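You operate a simulated robot arm through the tools that you are given. There is no shell and no other tool.

Carry out the task below with a simulated robot arm. There is one attempt and no reset: what you move stays moved.

TASK
Fit the job card's coil, uncap both ports, then set AUTO.
Fine: the coil goes on the valve block's stem, the caps on the rubber strip; AUTO is on the blue knob.

It is judged by the outcome, as a careful person would: the job done as asked, and still so three seconds after it is handed in. It fails if anything else is knocked over, pushed out of place, dropped, spilled or broken. Lids that push on must go on centred and level and be pressed home; caps that screw on are set level and turned clockwise until they are tight.

THE ROBOT
A 7-joint arm with a two-finger parallel gripper, fixed in place. Base frame: the origin is at the foot of the arm, x ahead of it, y to its left, z up; the work surface is at about z = 0. Readings come in m, rad, newtons and seconds.
With the tool pointing down near the work surface it reaches from about 0.24 to 0.62 m from the base axis. Its first joint turns from -1.152 to 1.152 rad. Payload 2.6 kg.
The tool frame sits at the grasp point between the pads (the TCP): z along the fingers, y along the line on which they close. The tips reach 0.03 m beyond it. The gripper opens to 0.094 m. The fingers are 0.028 m wide and 0.01 m thick; the gripper's body (0.05 by 0.096 m) begins 0.055 m behind the TCP.
Orientation is that of the tool frame in the base frame, as a unit quaternion [w, x, y, z]. With the fingers straight down and closing along the base's y, the tool's x points along the base's -x, its y along +y and its z along -z.

THE INTERFACE
- The arm moves only by the tool servo_tool. Its argument "deltas" is a list of rows, each an object of numbers (a shift or turn left out is 0, a gripper value left out holds the last): "dx", "dy", "dz": the shift along the tool's x, y, z in m; "rx", "ry", "rz": the turn, a rotation vector about the tool's x, y, z in rad; "claw": the finger opening in m, from 0 to 0.094. In form: [{"dx": .., "dy": .., "dz": .., "rx": .., "ry": .., "rz": .., "claw": ..}, ...]. A call has 1 to 20 rows; each row is the pose to reach, as a shift and turn from the pose commanded when the call began, along the tool's axes at that moment. A row lasts 0.2 s, in which the tool goes at most 0.05 m and 0.15 rad; a call with a longer step from one row to the next is refused whole, and so is a gripper value outside its range. A pose out of reach is approached as far as the arm can. The call stops where the force on the tool passes 40 N (or 10 N more than at its start, if that is more) or the arm is blocked; 0.2 s more then pass. The fingers move at their own pace (about 0.072 m/s each) and stop on an object; they squeeze with about 36 N. The grip force told is the motor's: it shows also when the fingers shut on nothing. Time passes only in rows, and 0.2 s behind the last, so rows that repeat a pose let the fingers close. The reply holds the time, the measured pose of the TCP, the force on the tool along the base axes, the opening and the grip force, in the units named above and with some noise, with the torque about the TCP (base axes, N m) and any sound that the robot's microphone picked up.
- Cameras (640 x 400 px; columns grow to the right, rows downward): "scene" is fixed at [0.0326, 0.4294, 0.565]; the picture's right is [-0.80, -0.60, 0.00], its down [-0.34, 0.45, -0.82] and it looks along [0.49, -0.66, -0.57] (base axes); focal length 346 px, centre (320, 200). "wrist" rides on the gripper at [0.076, 0.014, -0.103] in the tool frame; the picture's right is [-0.18, 0.98, 0.00], its down [-0.75, -0.14, -0.64] and it looks along [-0.63, -0.12, 0.77] (tool axes); focal length 243 px, centre (320, 200). There is no depth. A picture from a camera that has moved, and an enlarged one, comes with that camera's place and axes in the base frame and with its lens.
- get_image(camera): a new picture of that camera. No time passes.
- inspect(camera, box): a new picture of the part [left, top, right, bottom] of that camera's present view, enlarged. No time passes.
- sign_off(): hands the job in; it is judged then, once.

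Places have to be worked out from the pictures, the camera data and where the tool is seen. Open the gripper and draw the arm clear of the work before you hand the job in, unless the task says otherwise.

The tools are called after "Emit:" as name(argument=value, ...) on one line, values as JSON. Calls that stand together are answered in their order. servo_tool: Moves the arm, as the interface text tells. Its arguments: {"type":"object","properties":{"deltas":{"type":"array","items":{"type":"object","properties":{"dx":{"type":"number"},"dy":{"type":"number"},"dz":{"type":"number"},"rx":{"type":"number"},"ry":{"type":"number"},"rz":{"type":"number"},"claw":{"type":"number"}}}}},"required":["deltas"]} The other tools are called the same way: get_image (camera) takes a picture; inspect (camera, box) takes an enlarged picture of a part of a camera's view; sign_off () hands the job in.

At the start:

```text
time_s: 0.0
position: [0.3837, -0.1857, 0.3126]
tcp_rot: [-0.001, 0.002, 1.0, 0.0]
contact_force: [0.3, 0.3, -0.4]
wrist_torque: [-0.02, -0.01, 0.04]
width: 0.0938
grip_force: 0.2
```

scene: 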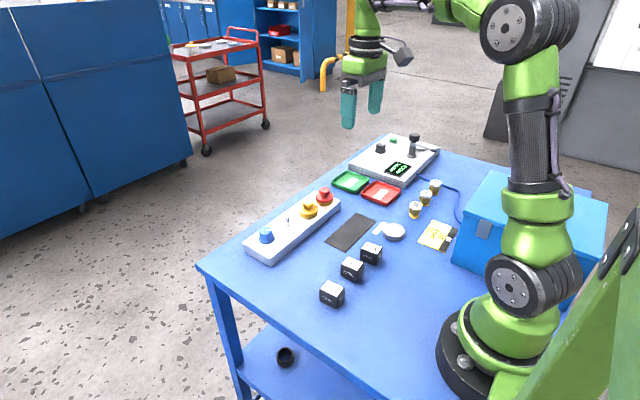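
wrist: 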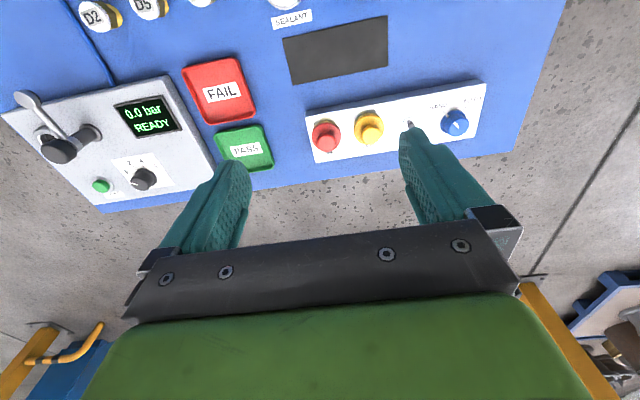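

The table holds a valve block with red and yellow caps and a blue knob, a rubber strip, three coils and a job card. I'll enlarge the pictures to read the details.

Emit:
inspect(camera="scene", box=[230, 170, 390, 270])

Emit:
inspect(camera="scene", box=[310, 220, 470, 320])

Emit:
inspect(camera="scene", box=[340, 120, 480, 220])

Emit:
inspect(camera="wrist", box=[260, 0, 520, 170])

```text
4.00 times, centred on (310, 220) of scene
camera zoom: at [0.0326, 0.4294, 0.565], right [-0.8, -0.6, 0.0], down [-0.34, 0.45, -0.82], along [0.49, -0.66, -0.57], focal length 1384 px, centre (360, 120)
```

zoom: 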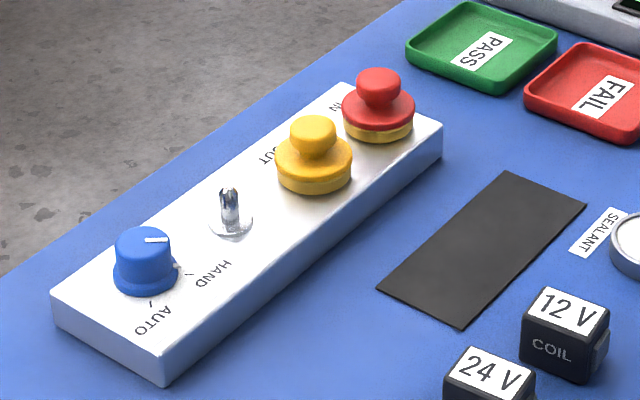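

```text
4.00 times, centred on (390, 270) of scene
camera zoom: at [0.0326, 0.4294, 0.565], right [-0.8, -0.6, 0.0], down [-0.34, 0.45, -0.82], along [0.49, -0.66, -0.57], focal length 1384 px, centre (40, -80)
```

zoom: 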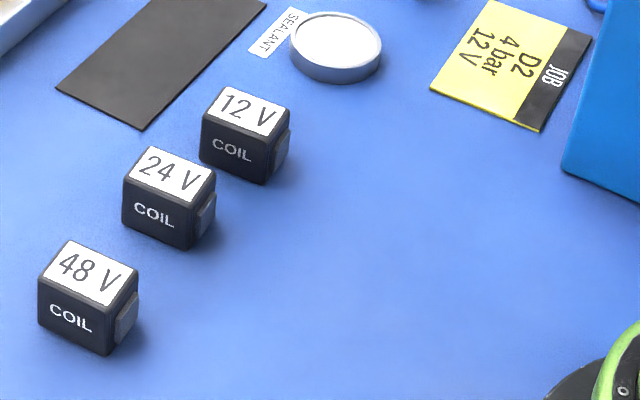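

```text
4.00 times, centred on (410, 170) of scene
camera zoom: at [0.0326, 0.4294, 0.565], right [-0.8, -0.6, 0.0], down [-0.34, 0.45, -0.82], along [0.49, -0.66, -0.57], focal length 1384 px, centre (-40, 320)
```

zoom: 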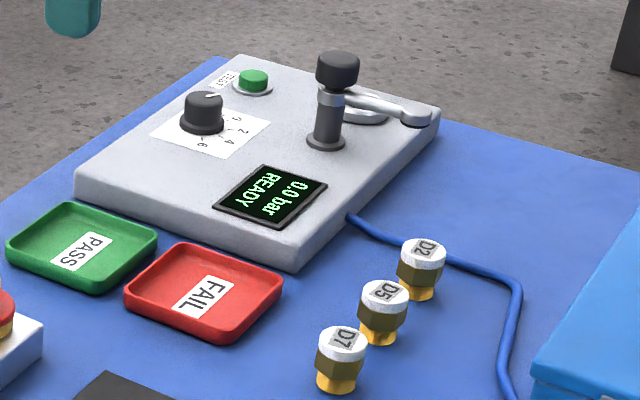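

```text
2.35 times, centred on (390, 85) of wrist
camera zoom: at [0.3072, -0.1722, 0.4173], right [0.18, 0.98, 0.0], down [0.75, -0.14, 0.64], along [0.63, -0.12, -0.77], focal length 571 px, centre (155, 471)
```

zoom: 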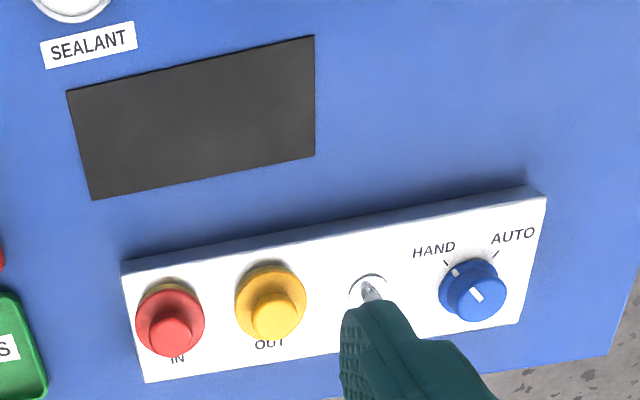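

The job card reads D2, 4 bar, 12 V, so the coil I need is the 12 V one, at about (0.287, -0.105). I'll move the wrist camera over the coils for a closer view.

Emit:
servo_tool(deltas=[{"dx": 0.017, "dy": 0.027, "dz": 0.018}, {"dx": 0.034, "dy": 0.054, "dz": 0.037}, {"dx": 0.05, "dy": 0.081, "dz": 0.055}, {"dx": 0.067, "dy": 0.108, "dz": 0.074}, {"dx": 0.0837, "dy": 0.1357, "dz": 0.0926}, {"dx": 0.0837, "dy": 0.1357, "dz": 0.0926}])

Emit:
get_image(camera="wrist")

```text
time_s: 1.4
position: [0.3004, -0.0521, 0.2201]
tcp_rot: [0.001, 0.0, 1.0, 0.001]
contact_force: [0.7, -0.1, 0.4]
wrist_torque: [-0.01, 0.02, 0.03]
width: 0.0939
grip_force: 0.0
```

```text
taken
camera wrist: at [0.223, -0.0373, 0.3242], right [0.18, 0.98, 0.0], down [0.75, -0.14, 0.64], along [0.63, -0.12, -0.77], focal length 243 px, centre (320, 200)
```

wrist: 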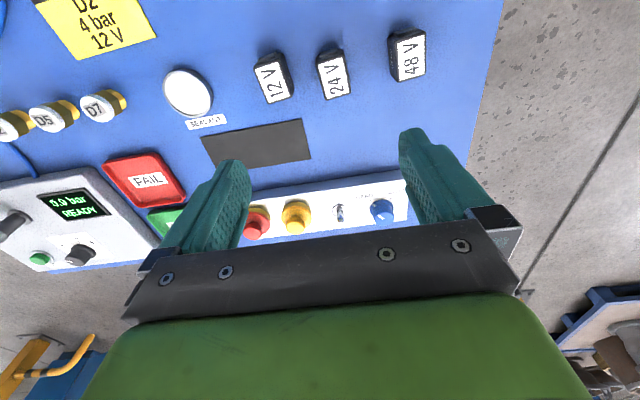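

The wrist view now shows the coils, the strip and the valve block. I'll enlarge each of them.

Emit:
inspect(camera="wrist", box=[240, 20, 440, 120])

Emit:
inspect(camera="wrist", box=[200, 110, 420, 240])

Emit:
inspect(camera="scene", box=[270, 180, 350, 230])

Emit:
inspect(camera="scene", box=[340, 235, 400, 275])

```text
3.20 times, centred on (340, 70) of wrist
camera zoom: at [0.223, -0.0373, 0.3242], right [0.18, 0.98, 0.0], down [0.75, -0.14, 0.64], along [0.63, -0.12, -0.77], focal length 776 px, centre (256, 616)
```

zoom: 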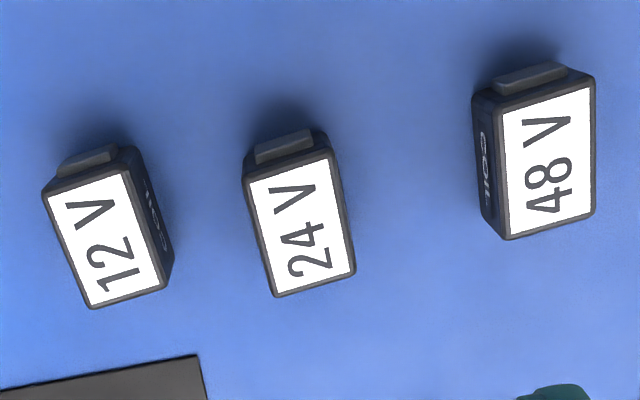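

```text
2.91 times, centred on (310, 175) of wrist
camera zoom: at [0.223, -0.0373, 0.3242], right [0.18, 0.98, 0.0], down [0.75, -0.14, 0.64], along [0.63, -0.12, -0.77], focal length 706 px, centre (349, 273)
```

zoom: 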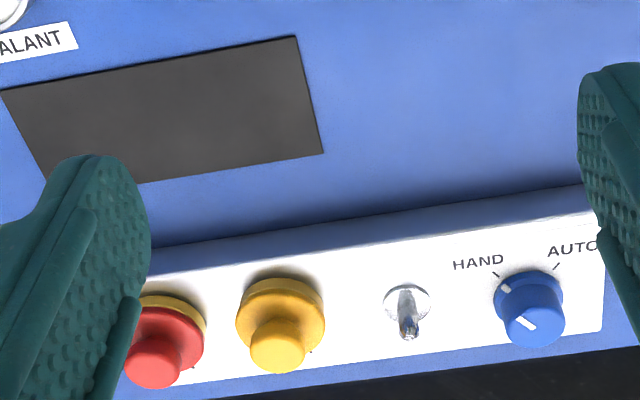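

```text
8.00 times, centred on (310, 205) of scene
camera zoom: at [0.0326, 0.4295, 0.565], right [-0.8, -0.6, 0.0], down [-0.34, 0.45, -0.82], along [0.49, -0.66, -0.57], focal length 2767 px, centre (400, 160)
```

zoom: 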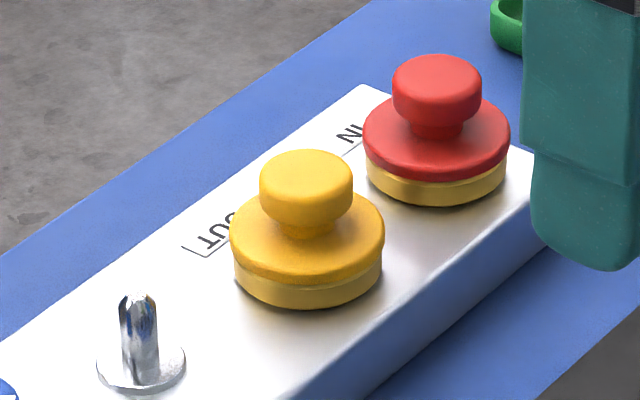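

```text
10.00 times, centred on (370, 255) of scene
camera zoom: at [0.0326, 0.4295, 0.565], right [-0.8, -0.6, 0.0], down [-0.34, 0.45, -0.82], along [0.49, -0.66, -0.57], focal length 3459 px, centre (-180, -350)
```

zoom: 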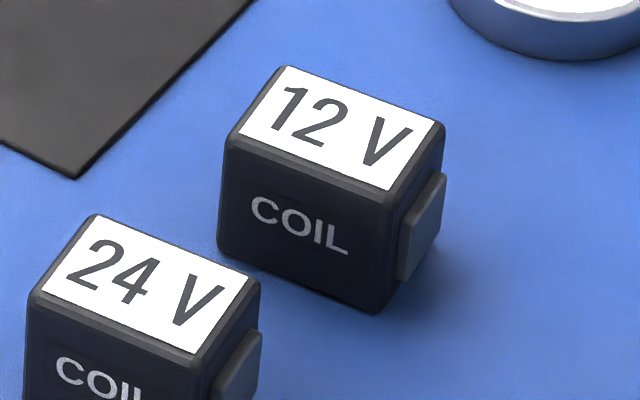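

The 12 V coil sits at about (0.285, -0.100), 40 mm long in x, 30 mm wide in y and about 35 mm tall. Next I'll move in to look at the stem, caps and knob up close.

Emit:
servo_tool(deltas=[{"dx": -0.035, "dy": -0.002, "dz": 0.0175}, {"dx": -0.07, "dy": -0.004, "dz": 0.035}, {"dx": -0.105, "dy": -0.006, "dz": 0.0525}, {"dx": -0.14, "dy": -0.008, "dz": 0.07}, {"dx": -0.14, "dy": -0.008, "dz": 0.07}])

Emit:
get_image(camera="wrist")

Emit:
inspect(camera="wrist", box=[220, 80, 440, 220])

```text
time_s: 2.6
position: [0.441, -0.0593, 0.1515]
tcp_rot: [0.001, 0.0, 1.0, 0.0]
contact_force: [-0.4, -0.8, 0.0]
wrist_torque: [-0.01, -0.01, 0.02]
width: 0.0941
grip_force: 0.0
```

```text
taken
camera wrist: at [0.3638, -0.0446, 0.2545], right [0.18, 0.98, 0.0], down [0.75, -0.14, 0.64], along [0.63, -0.12, -0.77], focal length 243 px, centre (320, 200)
```

wrist: 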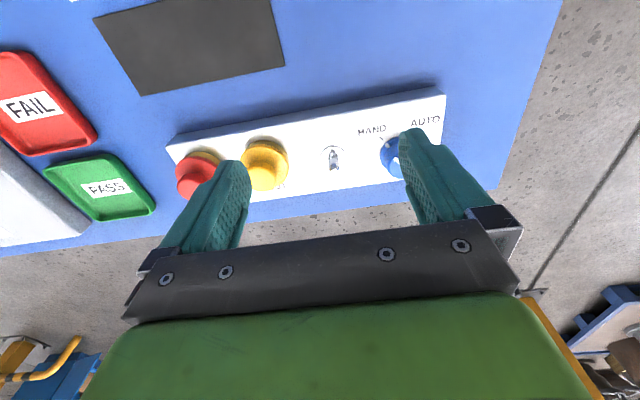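

```text
2.86 times, centred on (330, 150) of wrist
camera zoom: at [0.3638, -0.0446, 0.2545], right [0.18, 0.98, 0.0], down [0.75, -0.14, 0.64], along [0.63, -0.12, -0.77], focal length 693 px, centre (291, 343)
```

zoom: 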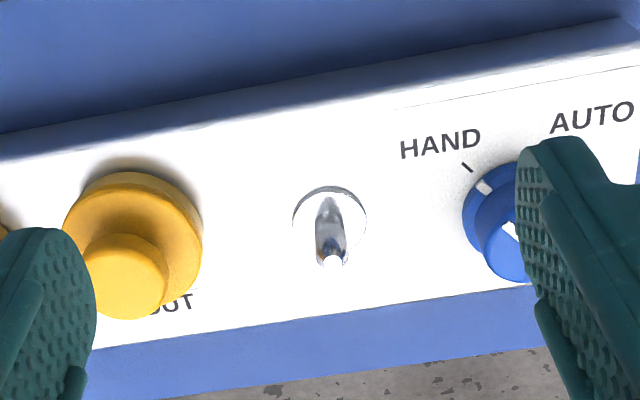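

The stem triangulates to about (0.4955, -0.0545), with its top at z≈0.053 and the plate at about 0.027. I'll go above the 12 V coil and check alignment before descending.

Emit:
servo_tool(deltas=[{"dx": 0.039, "dy": -0.01, "dz": 0.0, "claw": 0.06}, {"dx": 0.078, "dy": -0.02, "dz": 0.0}, {"dx": 0.117, "dy": -0.03, "dz": 0.01}, {"dx": 0.156, "dy": -0.041, "dz": 0.03}, {"dx": 0.156, "dy": -0.041, "dz": 0.05}, {"dx": 0.156, "dy": -0.041, "dz": 0.05}])

Emit:
get_image(camera="wrist")

Emit:
inspect(camera="scene", box=[320, 200, 440, 275])

```text
time_s: 4.0
position: [0.2849, -0.0995, 0.1008]
tcp_rot: [0.0, 0.0, 1.0, 0.0]
contact_force: [-0.7, -0.1, 0.7]
wrist_torque: [0.0, -0.01, -0.02]
width: 0.0601
grip_force: 0.0
```

```text
taken
camera wrist: at [0.2081, -0.0848, 0.2042], right [0.18, 0.98, 0.0], down [0.75, -0.14, 0.64], along [0.63, -0.12, -0.77], focal length 243 px, centre (320, 200)
```

wrist: 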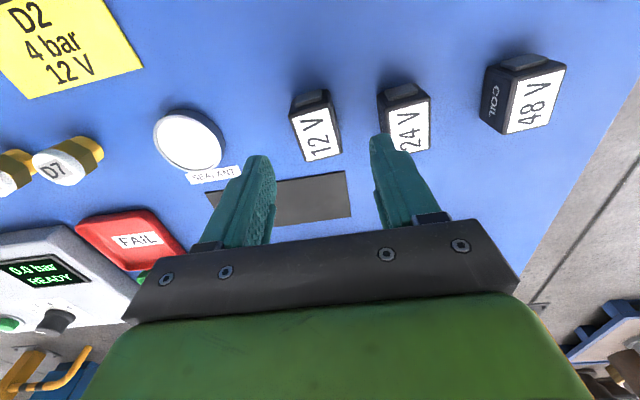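

```text
5.33 times, centred on (380, 238) of scene
camera zoom: at [0.0326, 0.4294, 0.565], right [-0.8, -0.6, 0.0], down [-0.34, 0.45, -0.82], along [0.49, -0.66, -0.57], focal length 1845 px, centre (0, 0)
```

zoom: 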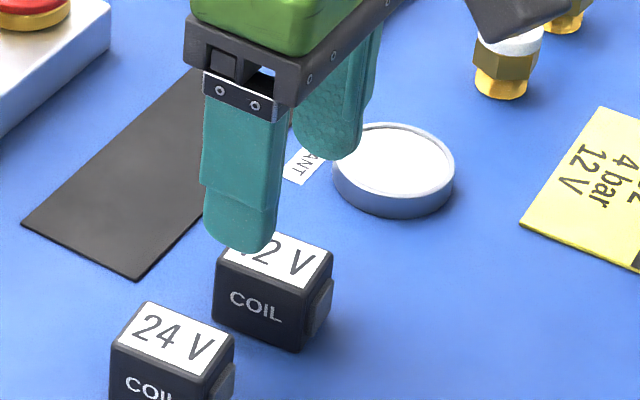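

The gripper is above the 12 V coil. I'll zoom in on the coil from here to pin down its centre.

Emit:
inspect(camera="wrist", box=[260, 70, 380, 170])

```text
4.00 times, centred on (320, 120) of wrist
camera zoom: at [0.2081, -0.0848, 0.2042], right [0.18, 0.98, 0.0], down [0.75, -0.14, 0.64], along [0.63, -0.12, -0.77], focal length 970 px, centre (320, 520)
```

zoom: 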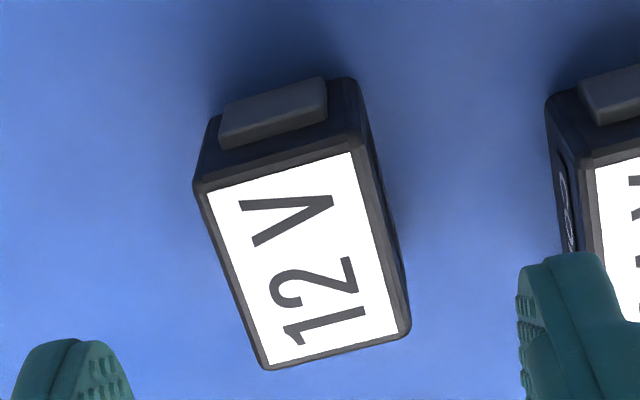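

The coil centre comes out at about (0.2855, -0.1012), yawed about 0.08 rad. I'll align the gripper to it, descend around it and close.

Emit:
servo_tool(deltas=[{"dx": -0.0015, "dy": -0.0022, "dz": 0.015, "rz": -0.08, "claw": 0.052}, {"dx": -0.0015, "dy": -0.0022, "dz": 0.03, "rz": -0.08}, {"dx": -0.0015, "dy": -0.0022, "dz": 0.04, "rz": -0.08}, {"dx": -0.0015, "dy": -0.0022, "dz": 0.05, "rz": -0.08}, {"dx": -0.0015, "dy": -0.0022, "dz": 0.058, "rz": -0.08}, {"dx": -0.0015, "dy": -0.0022, "dz": 0.065, "rz": -0.08}, {"dx": -0.0015, "dy": -0.0022, "dz": 0.065, "rz": -0.08}])

Emit:
get_image(camera="wrist")

Emit:
inspect(camera="scene", box=[320, 215, 420, 277])

```text
time_s: 5.6
position: [0.284, -0.1029, 0.0367]
tcp_rot: [0.0, -0.04, 0.999, 0.0]
contact_force: [0.2, -0.4, -0.2]
wrist_torque: [-0.01, -0.01, 0.01]
width: 0.0521
grip_force: 0.1
```

```text
taken
camera wrist: at [0.208, -0.0934, 0.1395], right [0.1, 0.99, 0.0], down [0.76, -0.08, 0.64], along [0.64, -0.07, -0.77], focal length 243 px, centre (320, 200)
```

wrist: 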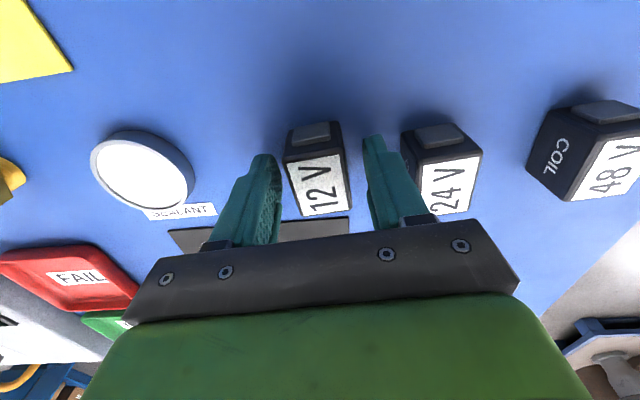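

```text
6.40 times, centred on (370, 246) of scene
camera zoom: at [0.0326, 0.4294, 0.565], right [-0.8, -0.6, 0.0], down [-0.34, 0.45, -0.82], along [0.49, -0.66, -0.57], focal length 2214 px, centre (0, -94)
```

zoom: 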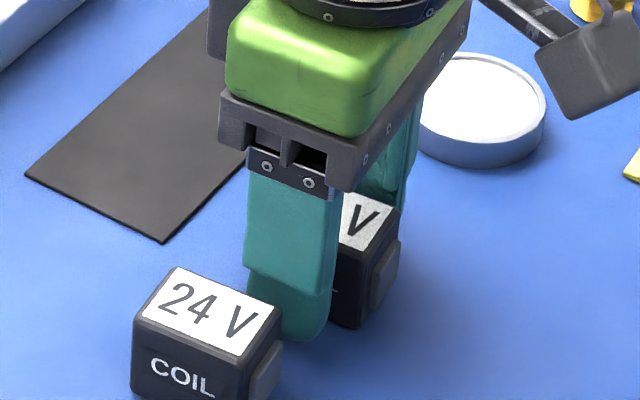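

The coil sits between the fingers, centred within about 2 mm. I'll close the gripper on it and hold.

Emit:
servo_tool(deltas=[{"claw": 0.04}, {"claw": 0.02}, {"claw": 0.02}, {"claw": 0.02}])

Emit:
inspect(camera="wrist", box=[240, 100, 400, 230])

```text
time_s: 6.6
position: [0.2864, -0.1022, 0.0372]
tcp_rot: [0.0, -0.04, 0.999, 0.0]
contact_force: [0.7, 0.1, -0.6]
wrist_torque: [0.03, -0.03, 0.01]
width: 0.0358
grip_force: 36.1
```

```text
3.08 times, centred on (320, 165) of wrist
camera zoom: at [0.208, -0.0934, 0.1396], right [0.1, 0.99, 0.0], down [0.76, -0.08, 0.64], along [0.64, -0.07, -0.77], focal length 746 px, centre (320, 308)
```

zoom: 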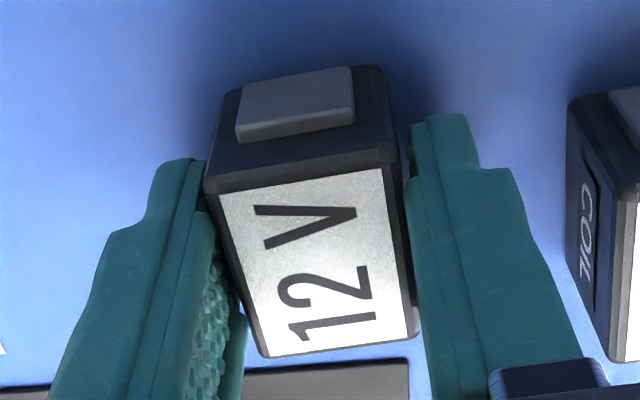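

The grip holds at 36 N with the coil flush between the pads. I'll lift it straight up and check it.

Emit:
servo_tool(deltas=[{"dz": -0.01}, {"dz": -0.03}, {"dz": -0.06}, {"dz": -0.1}, {"dz": -0.1}])

Emit:
get_image(camera="scene")

Emit:
get_image(camera="wrist")

```text
time_s: 7.8
position: [0.2869, -0.1017, 0.1353]
tcp_rot: [0.0, -0.041, 0.999, -0.001]
contact_force: [0.2, -0.2, -1.1]
wrist_torque: [0.02, -0.01, -0.02]
width: 0.0358
grip_force: 35.6
```

```text
taken
```

scene: 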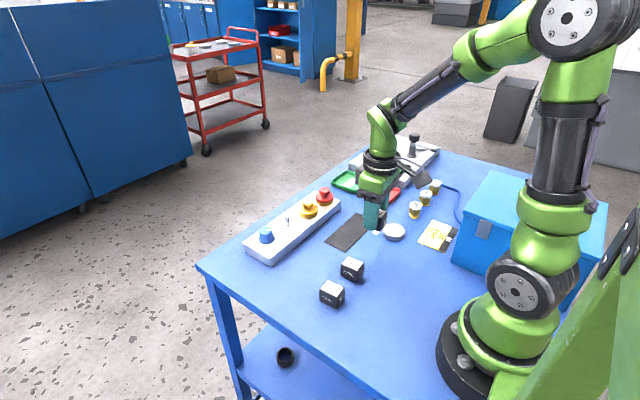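

```text
taken
camera wrist: at [0.2082, -0.0939, 0.2394], right [0.1, 0.99, 0.0], down [0.76, -0.08, 0.64], along [0.64, -0.07, -0.77], focal length 243 px, centre (320, 200)
```

wrist: 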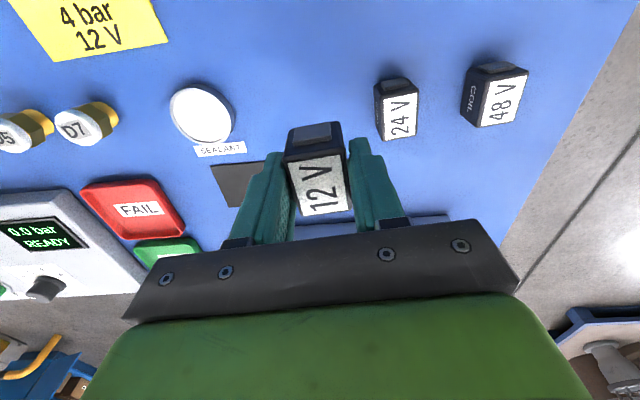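

The coil is lifted and secure. Before fitting it I want to see its underside, so I'll raise it, square it up, and then tilt it toward the scene camera.

Emit:
servo_tool(deltas=[{"dx": -0.0144, "dy": 0.0022, "dz": -0.041, "rz": 0.013}, {"dx": -0.0288, "dy": 0.0044, "dz": -0.082, "rz": 0.027}, {"dx": -0.0432, "dy": 0.0066, "dz": -0.1225, "rz": 0.04}, {"dx": -0.0575, "dy": 0.0087, "dz": -0.163, "rz": 0.053}, {"dx": -0.072, "dy": 0.011, "dz": -0.204, "rz": 0.067}, {"dx": -0.0863, "dy": 0.0131, "dz": -0.245, "rz": 0.08}, {"dx": -0.0863, "dy": 0.0131, "dz": -0.245, "rz": 0.08}])

```text
time_s: 9.4
position: [0.3709, -0.0838, 0.3817]
tcp_rot: [0.0, 0.001, 1.0, 0.0]
contact_force: [-0.2, 0.6, -1.6]
wrist_torque: [0.02, -0.01, 0.0]
width: 0.036
grip_force: 35.8
```

The pose is reached and the tool is square to the base. Now I'll tilt it in steps toward the scene camera to show the coil's bottom.

Emit:
servo_tool(deltas=[{"rx": -0.1025, "ry": 0.0713}, {"rx": -0.205, "ry": 0.1425}, {"rx": -0.3075, "ry": 0.2138}, {"rx": -0.41, "ry": 0.285}, {"rx": -0.5125, "ry": 0.3563}, {"rx": -0.615, "ry": 0.4275}, {"rx": -0.615, "ry": 0.4275}])

Emit:
get_image(camera="scene")

```text
time_s: 11.0
position: [0.3615, -0.0652, 0.3662]
tcp_rot: [-0.184, -0.004, 0.951, 0.247]
contact_force: [-0.6, -0.2, -1.8]
wrist_torque: [0.0, -0.01, 0.02]
width: 0.0355
grip_force: 35.8
out of reach, approached as far as the arm can: row 4, 5, 6, 7
```

```text
taken
```

scene: 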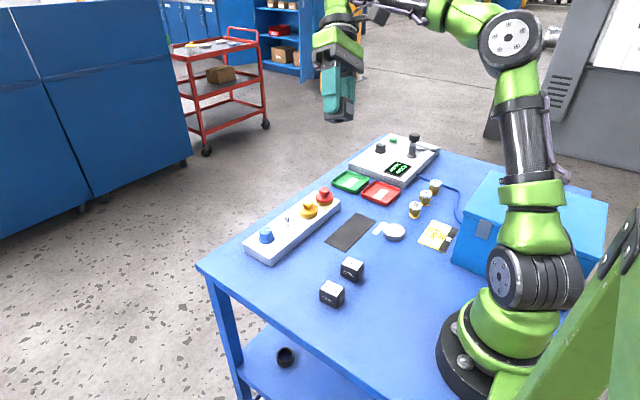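

The tilt went as far as the arm reaches. I'll zoom in on the coil's underside.

Emit:
inspect(camera="scene", box=[300, 80, 380, 130])

```text
8.00 times, centred on (340, 105) of scene
camera zoom: at [0.0326, 0.4294, 0.565], right [-0.8, -0.6, 0.0], down [-0.34, 0.45, -0.82], along [0.49, -0.66, -0.57], focal length 2767 px, centre (160, 960)
```

zoom: 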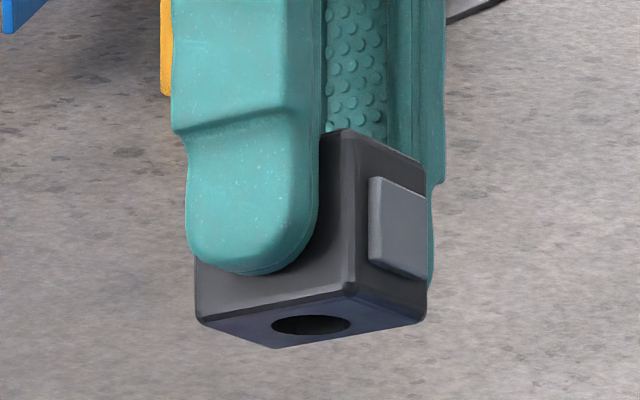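

The underside shows a round hole about 17 mm across, centred in the body, against a stem about 11 mm across. I'll untilt now.

Emit:
servo_tool(deltas=[{"rx": 0.1025, "ry": -0.0713}, {"rx": 0.205, "ry": -0.1425}, {"rx": 0.3075, "ry": -0.2138}, {"rx": 0.41, "ry": -0.285}, {"rx": 0.41, "ry": -0.285}])

```text
time_s: 12.2
position: [0.3627, -0.0653, 0.3669]
tcp_rot: [-0.042, -0.006, 0.998, 0.046]
contact_force: [-0.4, 0.0, -1.3]
wrist_torque: [-0.01, -0.03, -0.04]
width: 0.0356
grip_force: 36.0
```

Tilt of about 0.12 rad remains, because the commanded pose had been clipped. I'll correct the remaining rotation.

Emit:
servo_tool(deltas=[{"rx": 0.046, "ry": -0.042, "rz": 0.006}, {"rx": 0.092, "ry": -0.084, "rz": 0.012}, {"rx": 0.092, "ry": -0.084, "rz": 0.012}])

Emit:
get_image(camera="wrist")

```text
time_s: 13.0
position: [0.3622, -0.0648, 0.3667]
tcp_rot: [-0.002, 0.0, 1.0, 0.0]
contact_force: [0.7, 0.1, -1.3]
wrist_torque: [0.03, 0.0, -0.01]
width: 0.0358
grip_force: 36.4
```

```text
taken
camera wrist: at [0.2857, -0.0508, 0.4702], right [0.18, 0.98, 0.0], down [0.76, -0.14, 0.64], along [0.63, -0.12, -0.77], focal length 243 px, centre (320, 200)
```

wrist: 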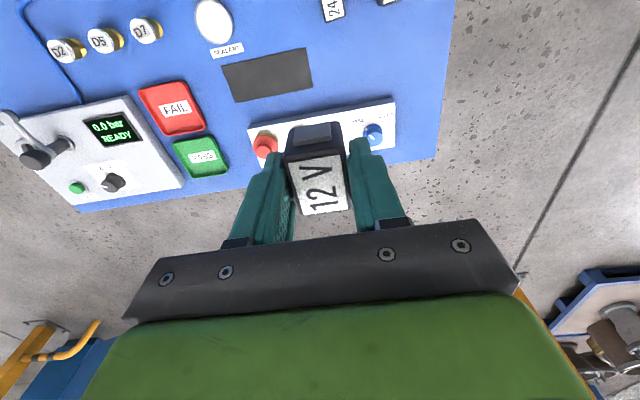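

The tool is square again, with the TCP at about (0.362, -0.065, 0.367). I'll move over the stem at (0.494, -0.0545) to hover height.

Emit:
servo_tool(deltas=[{"dx": -0.033, "dy": 0.0026, "dz": 0.03}, {"dx": -0.066, "dy": 0.0052, "dz": 0.06}, {"dx": -0.1, "dy": 0.0078, "dz": 0.09}, {"dx": -0.1328, "dy": 0.0103, "dz": 0.12}, {"dx": -0.1328, "dy": 0.0103, "dz": 0.16}, {"dx": -0.1328, "dy": 0.0103, "dz": 0.2}, {"dx": -0.1328, "dy": 0.0103, "dz": 0.232}, {"dx": -0.1328, "dy": 0.0103, "dz": 0.232}])

Emit:
inspect(camera="scene", box=[240, 160, 340, 240])

Emit:
get_image(camera="wrist")

```text
time_s: 14.8
position: [0.4951, -0.0548, 0.1342]
tcp_rot: [-0.003, 0.0, 1.0, 0.001]
contact_force: [-0.3, 0.3, -1.8]
wrist_torque: [0.0, 0.01, 0.02]
width: 0.0356
grip_force: 36.0
```

```text
5.00 times, centred on (290, 200) of scene
camera zoom: at [0.0326, 0.4294, 0.565], right [-0.8, -0.6, 0.0], down [-0.34, 0.45, -0.82], along [0.49, -0.66, -0.57], focal length 1729 px, centre (470, 200)
```

zoom: 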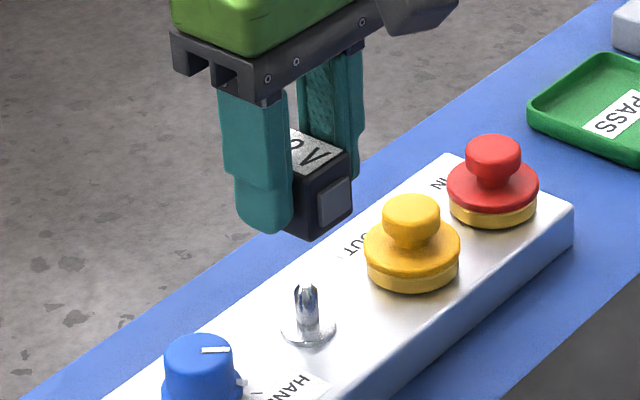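

```text
taken
camera wrist: at [0.4179, -0.0401, 0.2376], right [0.18, 0.98, 0.0], down [0.76, -0.14, 0.64], along [0.63, -0.12, -0.77], focal length 243 px, centre (320, 200)
```

wrist: 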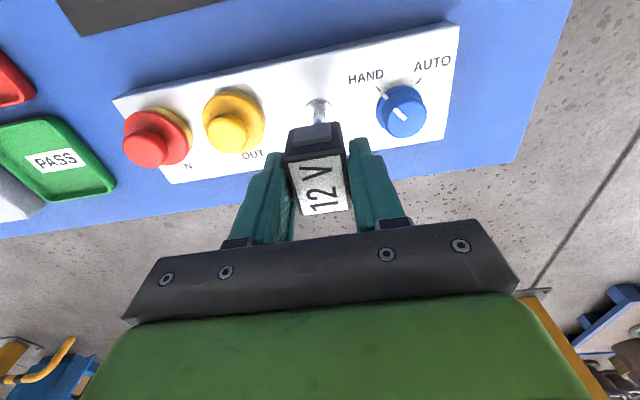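

The coil hovers over the stem with the TCP at (0.4939, -0.0541, 0.1346). I'll lower it until its bottom is just above the stem top and check alignment.

Emit:
servo_tool(deltas=[{"dz": 0.012, "ry": -0.003}, {"dz": 0.024, "ry": -0.005}, {"dz": 0.036, "ry": -0.005}, {"dz": 0.036, "ry": -0.005}])

Emit:
inspect(camera="scene", box=[260, 190, 324, 230])

Emit:
inspect(camera="wrist", box=[260, 80, 380, 160])

```text
time_s: 15.8
position: [0.4936, -0.0546, 0.0982]
tcp_rot: [0.001, 0.0, 1.0, 0.001]
contact_force: [0.5, 0.8, -0.1]
wrist_torque: [0.02, -0.01, -0.04]
width: 0.0357
grip_force: 36.4
```

```text
10.00 times, centred on (292, 210) of scene
camera zoom: at [0.0326, 0.4294, 0.565], right [-0.8, -0.6, 0.0], down [-0.34, 0.45, -0.82], along [0.49, -0.66, -0.57], focal length 3459 px, centre (600, 100)
```

zoom: 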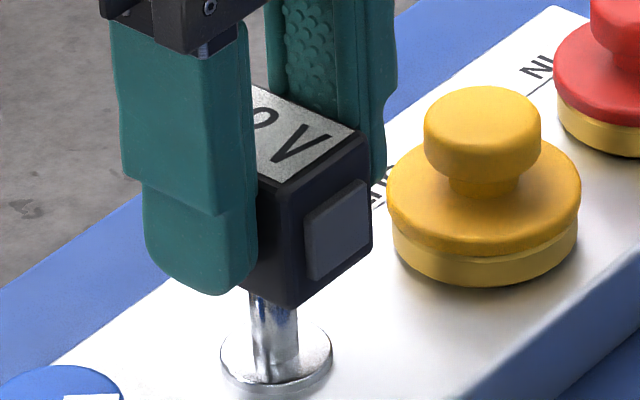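

```text
5.00 times, centred on (320, 120) of wrist
camera zoom: at [0.4171, -0.0405, 0.2009], right [0.18, 0.98, 0.0], down [0.75, -0.14, 0.64], along [0.63, -0.12, -0.77], focal length 1213 px, centre (320, 600)
```

zoom: 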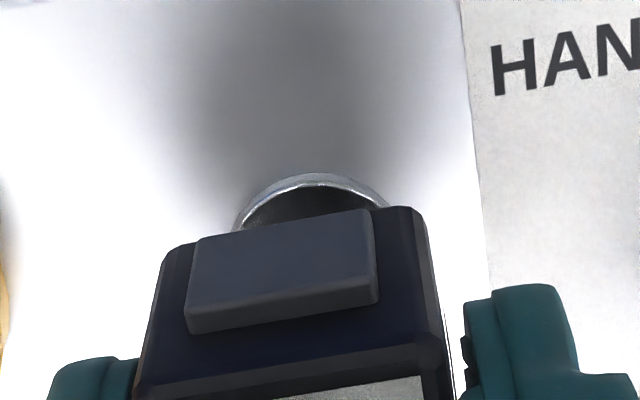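

Coil centre at about (0.494, -0.0549) and stem at about (0.495, -0.0545) agree within 1 mm, inside the clearance. I'll lower it over the stem in small steps and watch the force.

Emit:
servo_tool(deltas=[{"dx": -0.0007, "dy": 0.0003, "dz": 0.004}, {"dx": -0.0007, "dy": 0.0003, "dz": 0.008}, {"dx": -0.0007, "dy": 0.0003, "dz": 0.011}, {"dx": -0.0007, "dy": 0.0003, "dz": 0.014}, {"dx": -0.0007, "dy": 0.0003, "dz": 0.017}, {"dx": -0.0007, "dy": 0.0003, "dz": 0.02}, {"dx": -0.0007, "dy": 0.0003, "dz": 0.02}])

Emit:
inspect(camera="scene", box=[260, 190, 324, 230])

```text
time_s: 17.4
position: [0.4952, -0.0533, 0.0788]
tcp_rot: [0.001, 0.0, 1.0, 0.001]
contact_force: [0.5, -0.1, -1.2]
wrist_torque: [0.02, 0.01, -0.03]
width: 0.0359
grip_force: 35.5
```

```text
10.00 times, centred on (292, 210) of scene
camera zoom: at [0.0326, 0.4294, 0.565], right [-0.8, -0.6, 0.0], down [-0.34, 0.45, -0.82], along [0.49, -0.66, -0.57], focal length 3459 px, centre (600, 100)
```

zoom: 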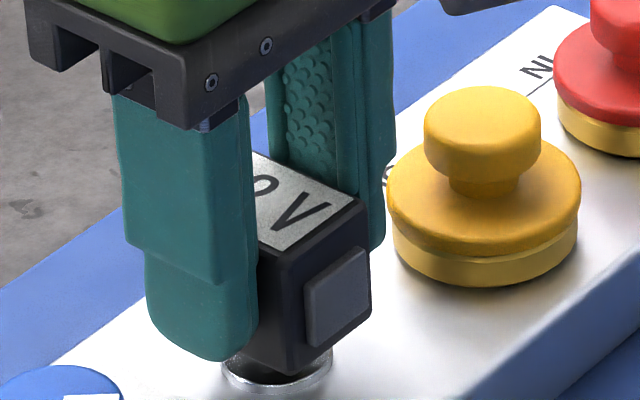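

The coil is about 11 mm onto the stem with no contact force. I'll continue down until it seats.

Emit:
servo_tool(deltas=[{"dz": 0.003}, {"dz": 0.006}, {"dz": 0.008}, {"dz": 0.01}, {"dz": 0.0115}, {"dz": 0.0125}, {"dz": 0.0125}])

Emit:
inspect(camera="scene", box=[260, 190, 324, 230])

```text
time_s: 19.0
position: [0.4943, -0.0548, 0.0678]
tcp_rot: [0.003, 0.001, 1.0, 0.001]
contact_force: [-8.4, 1.2, 25.6]
wrist_torque: [-0.01, 0.28, 0.0]
width: 0.0355
grip_force: 36.5
```

```text
10.00 times, centred on (292, 210) of scene
camera zoom: at [0.0324, 0.4295, 0.565], right [-0.8, -0.6, 0.0], down [-0.34, 0.45, -0.82], along [0.49, -0.66, -0.57], focal length 3459 px, centre (600, 100)
```

zoom: 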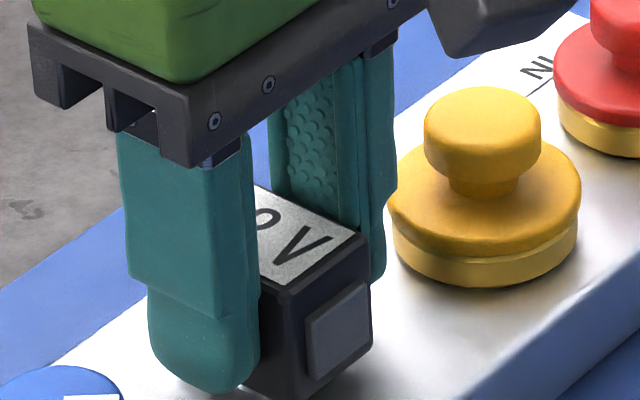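

There is 25 N of contact with the TCP at z≈0.068, so the coil is touching something near seated height. I'll look at its base in a wider crop.

Emit:
inspect(camera="scene", box=[260, 205, 324, 245])

Emit:
inspect(camera="wrist", box=[240, 80, 400, 220])

```text
10.00 times, centred on (292, 225) of scene
camera zoom: at [0.0324, 0.4295, 0.565], right [-0.8, -0.6, 0.0], down [-0.34, 0.45, -0.82], along [0.49, -0.66, -0.57], focal length 3459 px, centre (600, -50)
```

zoom: 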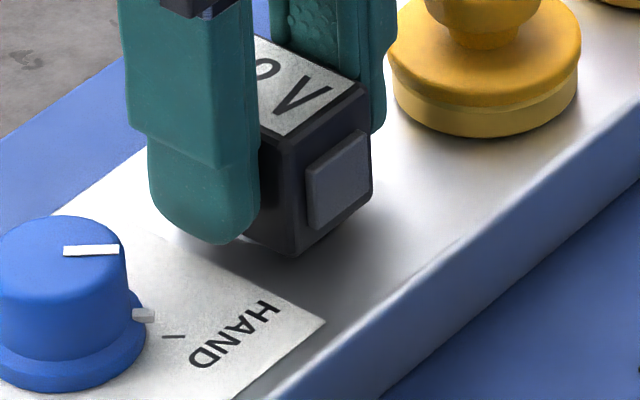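

```text
2.86 times, centred on (320, 150) of wrist
camera zoom: at [0.4178, -0.04, 0.1707], right [0.18, 0.98, 0.0], down [0.75, -0.14, 0.65], along [0.63, -0.12, -0.76], focal length 693 px, centre (320, 343)
```

zoom: 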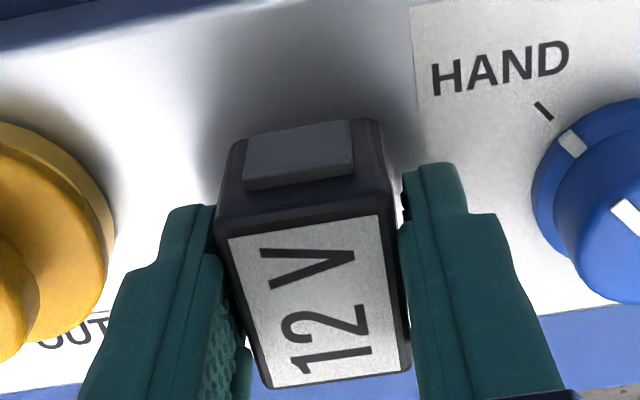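

The coil's bottom sits at z≈0.031, about on the washer at the stem's base. I'll press slightly more to confirm it's fully home, looking for movement or a stiff stop.

Emit:
servo_tool(deltas=[{"dz": 0.0007}, {"dz": 0.0014}, {"dz": 0.0014}])

```text
time_s: 19.8
position: [0.4955, -0.0547, 0.067]
tcp_rot: [0.005, 0.0, 1.0, 0.0]
contact_force: [-10.9, 0.6, 35.9]
wrist_torque: [-0.01, 0.1, -0.04]
width: 0.0359
grip_force: 35.6
```

The stop is rigid: force rose to 36 N with almost no movement, so the coil is home. I'll relax the press and then open the fingers gently.

Emit:
servo_tool(deltas=[{"dz": -0.0025}, {"dz": -0.0045}, {"dz": -0.0045}])

```text
time_s: 20.6
position: [0.493, -0.0554, 0.0687]
tcp_rot: [-0.001, 0.0, 1.0, 0.002]
contact_force: [0.1, -0.1, -0.6]
wrist_torque: [0.0, -0.05, 0.01]
width: 0.0356
grip_force: 36.0
```

Force is back to about zero. I'll nudge down 1 mm and release with a modest opening.

Emit:
servo_tool(deltas=[{"dz": 0.001}, {"dz": 0.001, "claw": 0.042}, {"dz": 0.001, "claw": 0.05}, {"dz": 0.001, "claw": 0.052}])

Emit:
inspect(camera="scene", box=[260, 195, 324, 235])

Emit:
inspect(camera="wrist", box=[240, 80, 400, 220])

```text
time_s: 21.6
position: [0.4947, -0.0544, 0.0678]
tcp_rot: [0.001, -0.001, 1.0, 0.001]
contact_force: [-0.6, 1.3, 0.4]
wrist_torque: [0.0, -0.01, -0.03]
width: 0.052
grip_force: 0.0
```

```text
10.00 times, centred on (292, 215) of scene
camera zoom: at [0.0326, 0.4294, 0.565], right [-0.8, -0.6, 0.0], down [-0.34, 0.45, -0.82], along [0.49, -0.66, -0.57], focal length 3459 px, centre (600, 50)
```

zoom: 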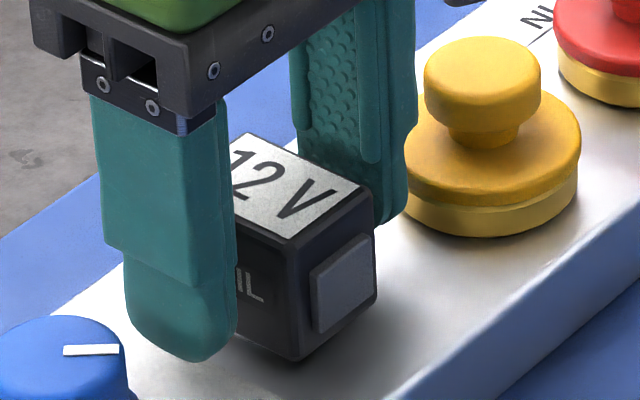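

```text
2.86 times, centred on (320, 150) of wrist
camera zoom: at [0.4178, -0.0397, 0.1712], right [0.18, 0.98, 0.0], down [0.75, -0.14, 0.64], along [0.63, -0.12, -0.77], focal length 693 px, centre (320, 343)
```

zoom: 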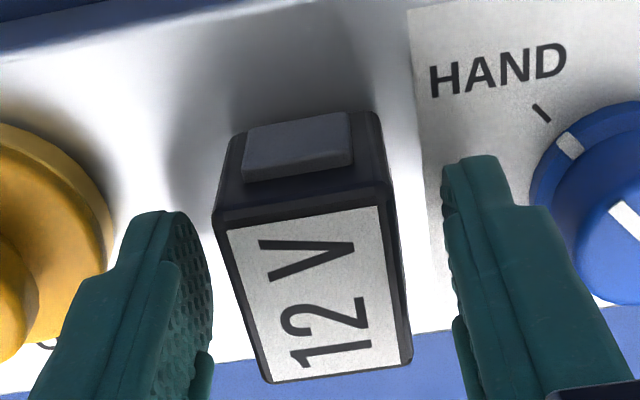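

The coil is released and sits level on the stem. I'll rise clear, close the fingers and take a look before pressing its top to be sure it's home.

Emit:
servo_tool(deltas=[{"dz": -0.01}, {"dz": -0.03}, {"dz": -0.05}, {"dz": -0.07}, {"dz": -0.07, "claw": 0.0}, {"dz": -0.07, "claw": 0.0}, {"dz": -0.07, "claw": 0.0}])

Emit:
inspect(camera="scene", box=[250, 185, 330, 235])

Emit:
get_image(camera="wrist")

```text
time_s: 23.2
position: [0.4956, -0.0546, 0.1379]
tcp_rot: [0.001, 0.0, 1.0, 0.0]
contact_force: [-0.5, -0.2, 0.3]
wrist_torque: [0.01, -0.01, 0.01]
width: 0.0001
grip_force: 33.2
```

```text
8.00 times, centred on (290, 210) of scene
camera zoom: at [0.0326, 0.4294, 0.565], right [-0.8, -0.6, 0.0], down [-0.34, 0.45, -0.82], along [0.49, -0.66, -0.57], focal length 2767 px, centre (560, 120)
```

zoom: 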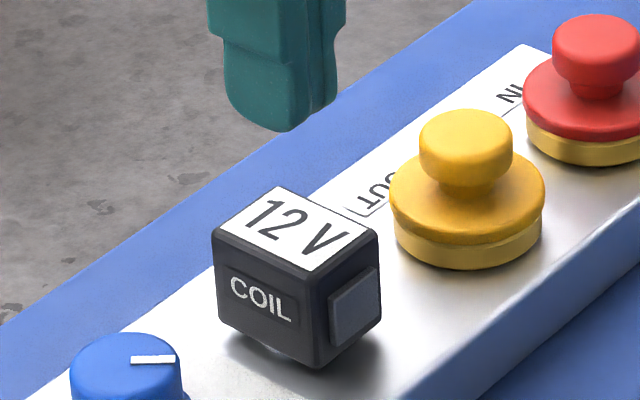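

```text
taken
camera wrist: at [0.4182, -0.0396, 0.2414], right [0.18, 0.98, 0.0], down [0.75, -0.14, 0.64], along [0.63, -0.12, -0.77], focal length 243 px, centre (320, 200)
```

wrist: 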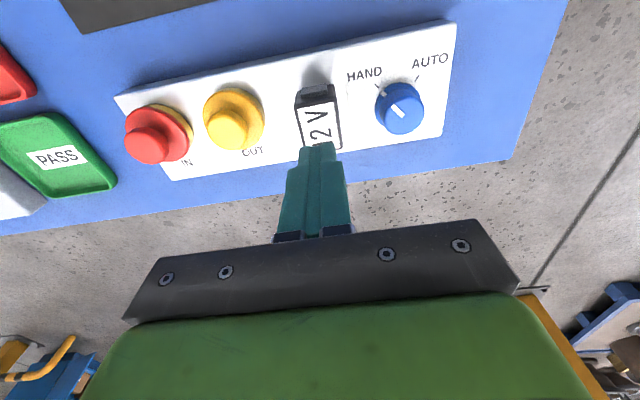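

The coil stands level. I'll zoom in on its base to check for a gap.

Emit:
inspect(camera="scene", box=[272, 215, 304, 235])

Emit:
inspect(camera="wrist", box=[280, 70, 360, 130])

```text
16.00 times, centred on (288, 225) of scene
camera zoom: at [0.0326, 0.4294, 0.565], right [-0.8, -0.6, 0.0], down [-0.34, 0.45, -0.82], along [0.49, -0.66, -0.57], focal length 5534 px, centre (832, -200)
```

zoom: 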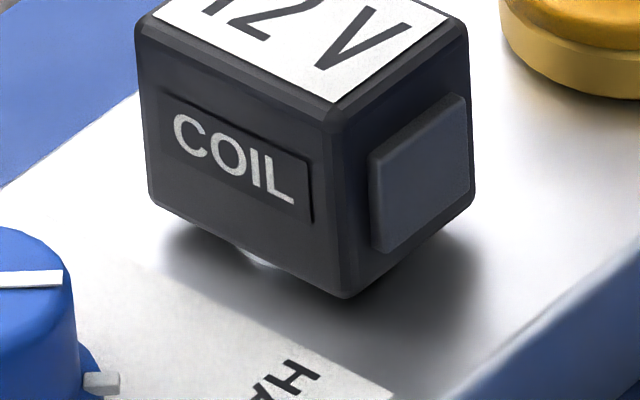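

```text
6.67 times, centred on (320, 100) of wrist
camera zoom: at [0.4182, -0.0396, 0.2414], right [0.18, 0.98, 0.0], down [0.75, -0.14, 0.64], along [0.63, -0.12, -0.77], focal length 1618 px, centre (320, 867)
```

zoom: 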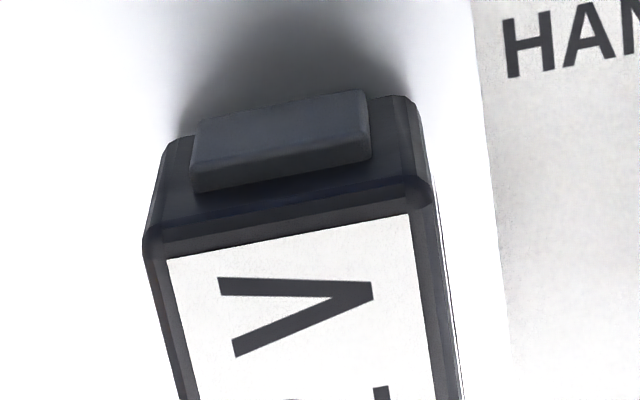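

The coil appears to rest on the washer. I'll press gently on its top with the closed fingertips to make sure it's fully home.

Emit:
servo_tool(deltas=[{"dz": 0.015, "claw": 0.0}, {"dz": 0.03}, {"dz": 0.037}, {"dz": 0.04}, {"dz": 0.042}, {"dz": 0.0435}, {"dz": 0.045}, {"dz": 0.0465}, {"dz": 0.0465}])

Emit:
inspect(camera="scene", box=[272, 215, 304, 235])

```text
time_s: 24.8
position: [0.4956, -0.0537, 0.0974]
tcp_rot: [0.003, 0.002, 1.0, 0.0]
contact_force: [-1.4, -0.1, 5.6]
wrist_torque: [-0.05, 0.1, -0.04]
width: 0.0001
grip_force: 32.8
stopped in row 8: the force on the tool passed its limit at 43 N (the readings are from after the stop); the commanded pose is now the measured one
```

```text
16.00 times, centred on (288, 225) of scene
camera zoom: at [0.0326, 0.4294, 0.565], right [-0.8, -0.6, 0.0], down [-0.34, 0.45, -0.82], along [0.49, -0.66, -0.57], focal length 5534 px, centre (832, -200)
```

zoom: 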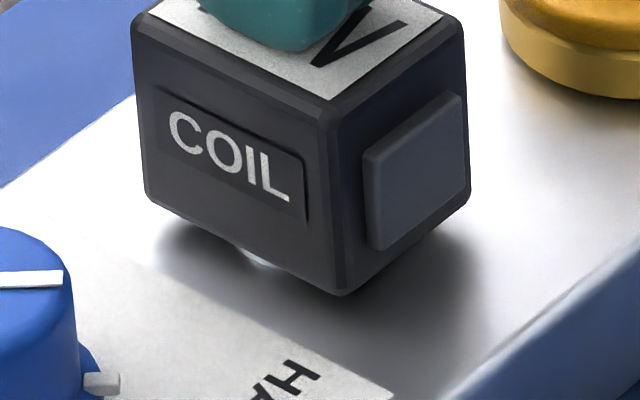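

The press reached 43 N with no further travel, so the coil is fully home. I'll rise, open the gripper, and move back to view the caps.

Emit:
servo_tool(deltas=[{"dz": -0.02, "ry": 0.004, "rz": -0.002}, {"dz": -0.05, "ry": 0.004, "rz": -0.002}, {"dz": -0.08, "ry": 0.004, "rz": -0.002, "claw": 0.06}, {"dx": 0.02, "dy": -0.035, "dz": -0.08, "ry": 0.004, "rz": -0.002}, {"dx": 0.045, "dy": -0.07, "dz": -0.08, "ry": 0.004, "rz": -0.002}, {"dx": 0.055, "dy": -0.105, "dz": -0.08, "ry": 0.004, "rz": -0.002}, {"dx": 0.055, "dy": -0.105, "dz": -0.08, "ry": 0.004, "rz": -0.002}])

Emit:
get_image(camera="wrist")

Emit:
inspect(camera="scene", box=[272, 180, 352, 230])

```text
time_s: 26.4
position: [0.4407, -0.1588, 0.1767]
tcp_rot: [0.002, 0.0, 1.0, 0.0]
contact_force: [0.8, -1.0, 0.4]
wrist_torque: [0.0, 0.01, 0.0]
width: 0.0601
grip_force: 0.1
```

```text
taken
camera wrist: at [0.3636, -0.1451, 0.2794], right [0.18, 0.98, 0.0], down [0.75, -0.14, 0.64], along [0.63, -0.12, -0.77], focal length 243 px, centre (320, 200)
```

wrist: 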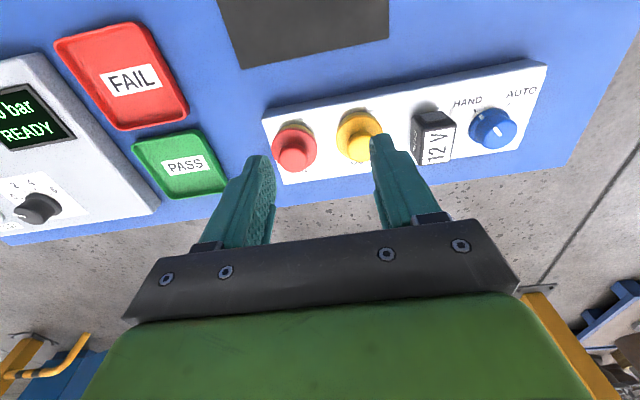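

```text
8.00 times, centred on (312, 205) of scene
camera zoom: at [0.0326, 0.4294, 0.565], right [-0.8, -0.6, 0.0], down [-0.34, 0.45, -0.82], along [0.49, -0.66, -0.57], focal length 2767 px, centre (384, 160)
```

zoom: 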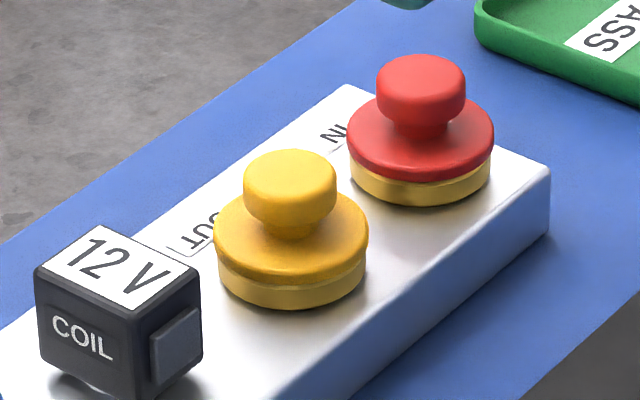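

I'll zoom in on the caps from the wrist camera to measure their centres.

Emit:
inspect(camera="wrist", box=[255, 90, 415, 190])

```text
4.00 times, centred on (335, 140) of wrist
camera zoom: at [0.3636, -0.1451, 0.2794], right [0.18, 0.98, 0.0], down [0.75, -0.14, 0.64], along [0.63, -0.12, -0.77], focal length 970 px, centre (260, 440)
```

zoom: 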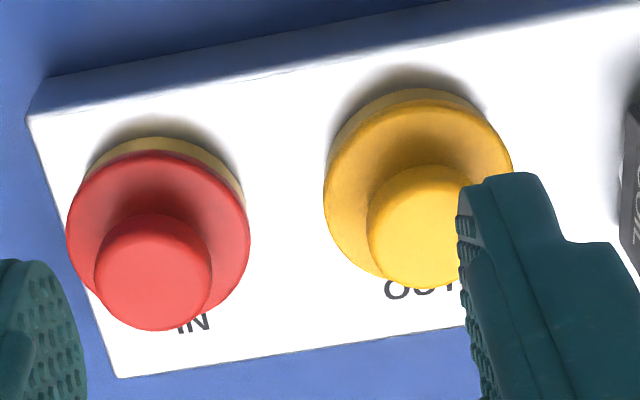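

The caps come out at yellow (0.487, -0.1265) and red (0.487, -0.197), with knobs about 29 mm across and tops at z≈0.06. I'll hover over the yellow one first.

Emit:
servo_tool(deltas=[{"dx": -0.016, "dy": 0.011, "dz": 0.02, "claw": 0.05}, {"dx": -0.032, "dy": 0.022, "dz": 0.04}, {"dx": -0.0474, "dy": 0.0326, "dz": 0.06}, {"dx": -0.0474, "dy": 0.0326, "dz": 0.0714}, {"dx": -0.0474, "dy": 0.0326, "dz": 0.0714}])

Emit:
inspect(camera="wrist", box=[240, 90, 400, 220])

Emit:
inspect(camera="scene", box=[272, 170, 352, 220])

```text
time_s: 27.6
position: [0.4869, -0.1264, 0.1046]
tcp_rot: [0.001, -0.001, 1.0, 0.002]
contact_force: [0.7, -0.4, 1.1]
wrist_torque: [0.02, 0.02, 0.03]
width: 0.05
grip_force: 0.1
```

```text
3.08 times, centred on (320, 155) of wrist
camera zoom: at [0.4101, -0.1124, 0.208], right [0.18, 0.98, 0.0], down [0.75, -0.14, 0.64], along [0.63, -0.12, -0.77], focal length 746 px, centre (320, 338)
```

zoom: 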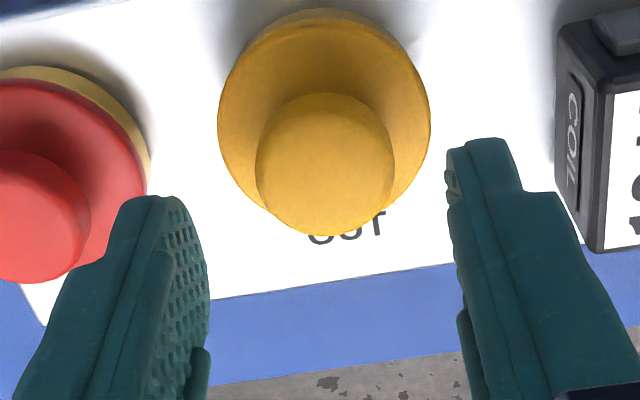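

```text
8.00 times, centred on (312, 195) of scene
camera zoom: at [0.0326, 0.4294, 0.565], right [-0.8, -0.6, 0.0], down [-0.34, 0.45, -0.82], along [0.49, -0.66, -0.57], focal length 2767 px, centre (384, 240)
```

zoom: 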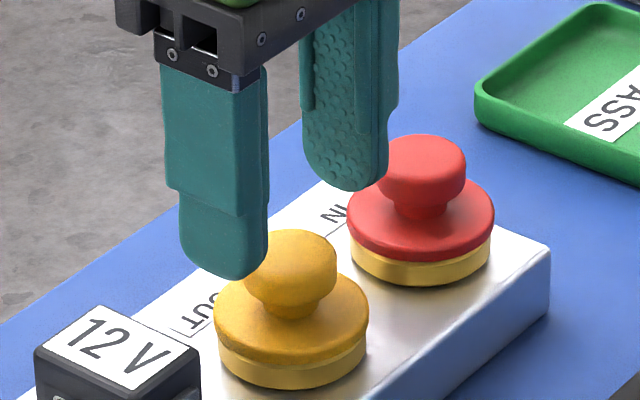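

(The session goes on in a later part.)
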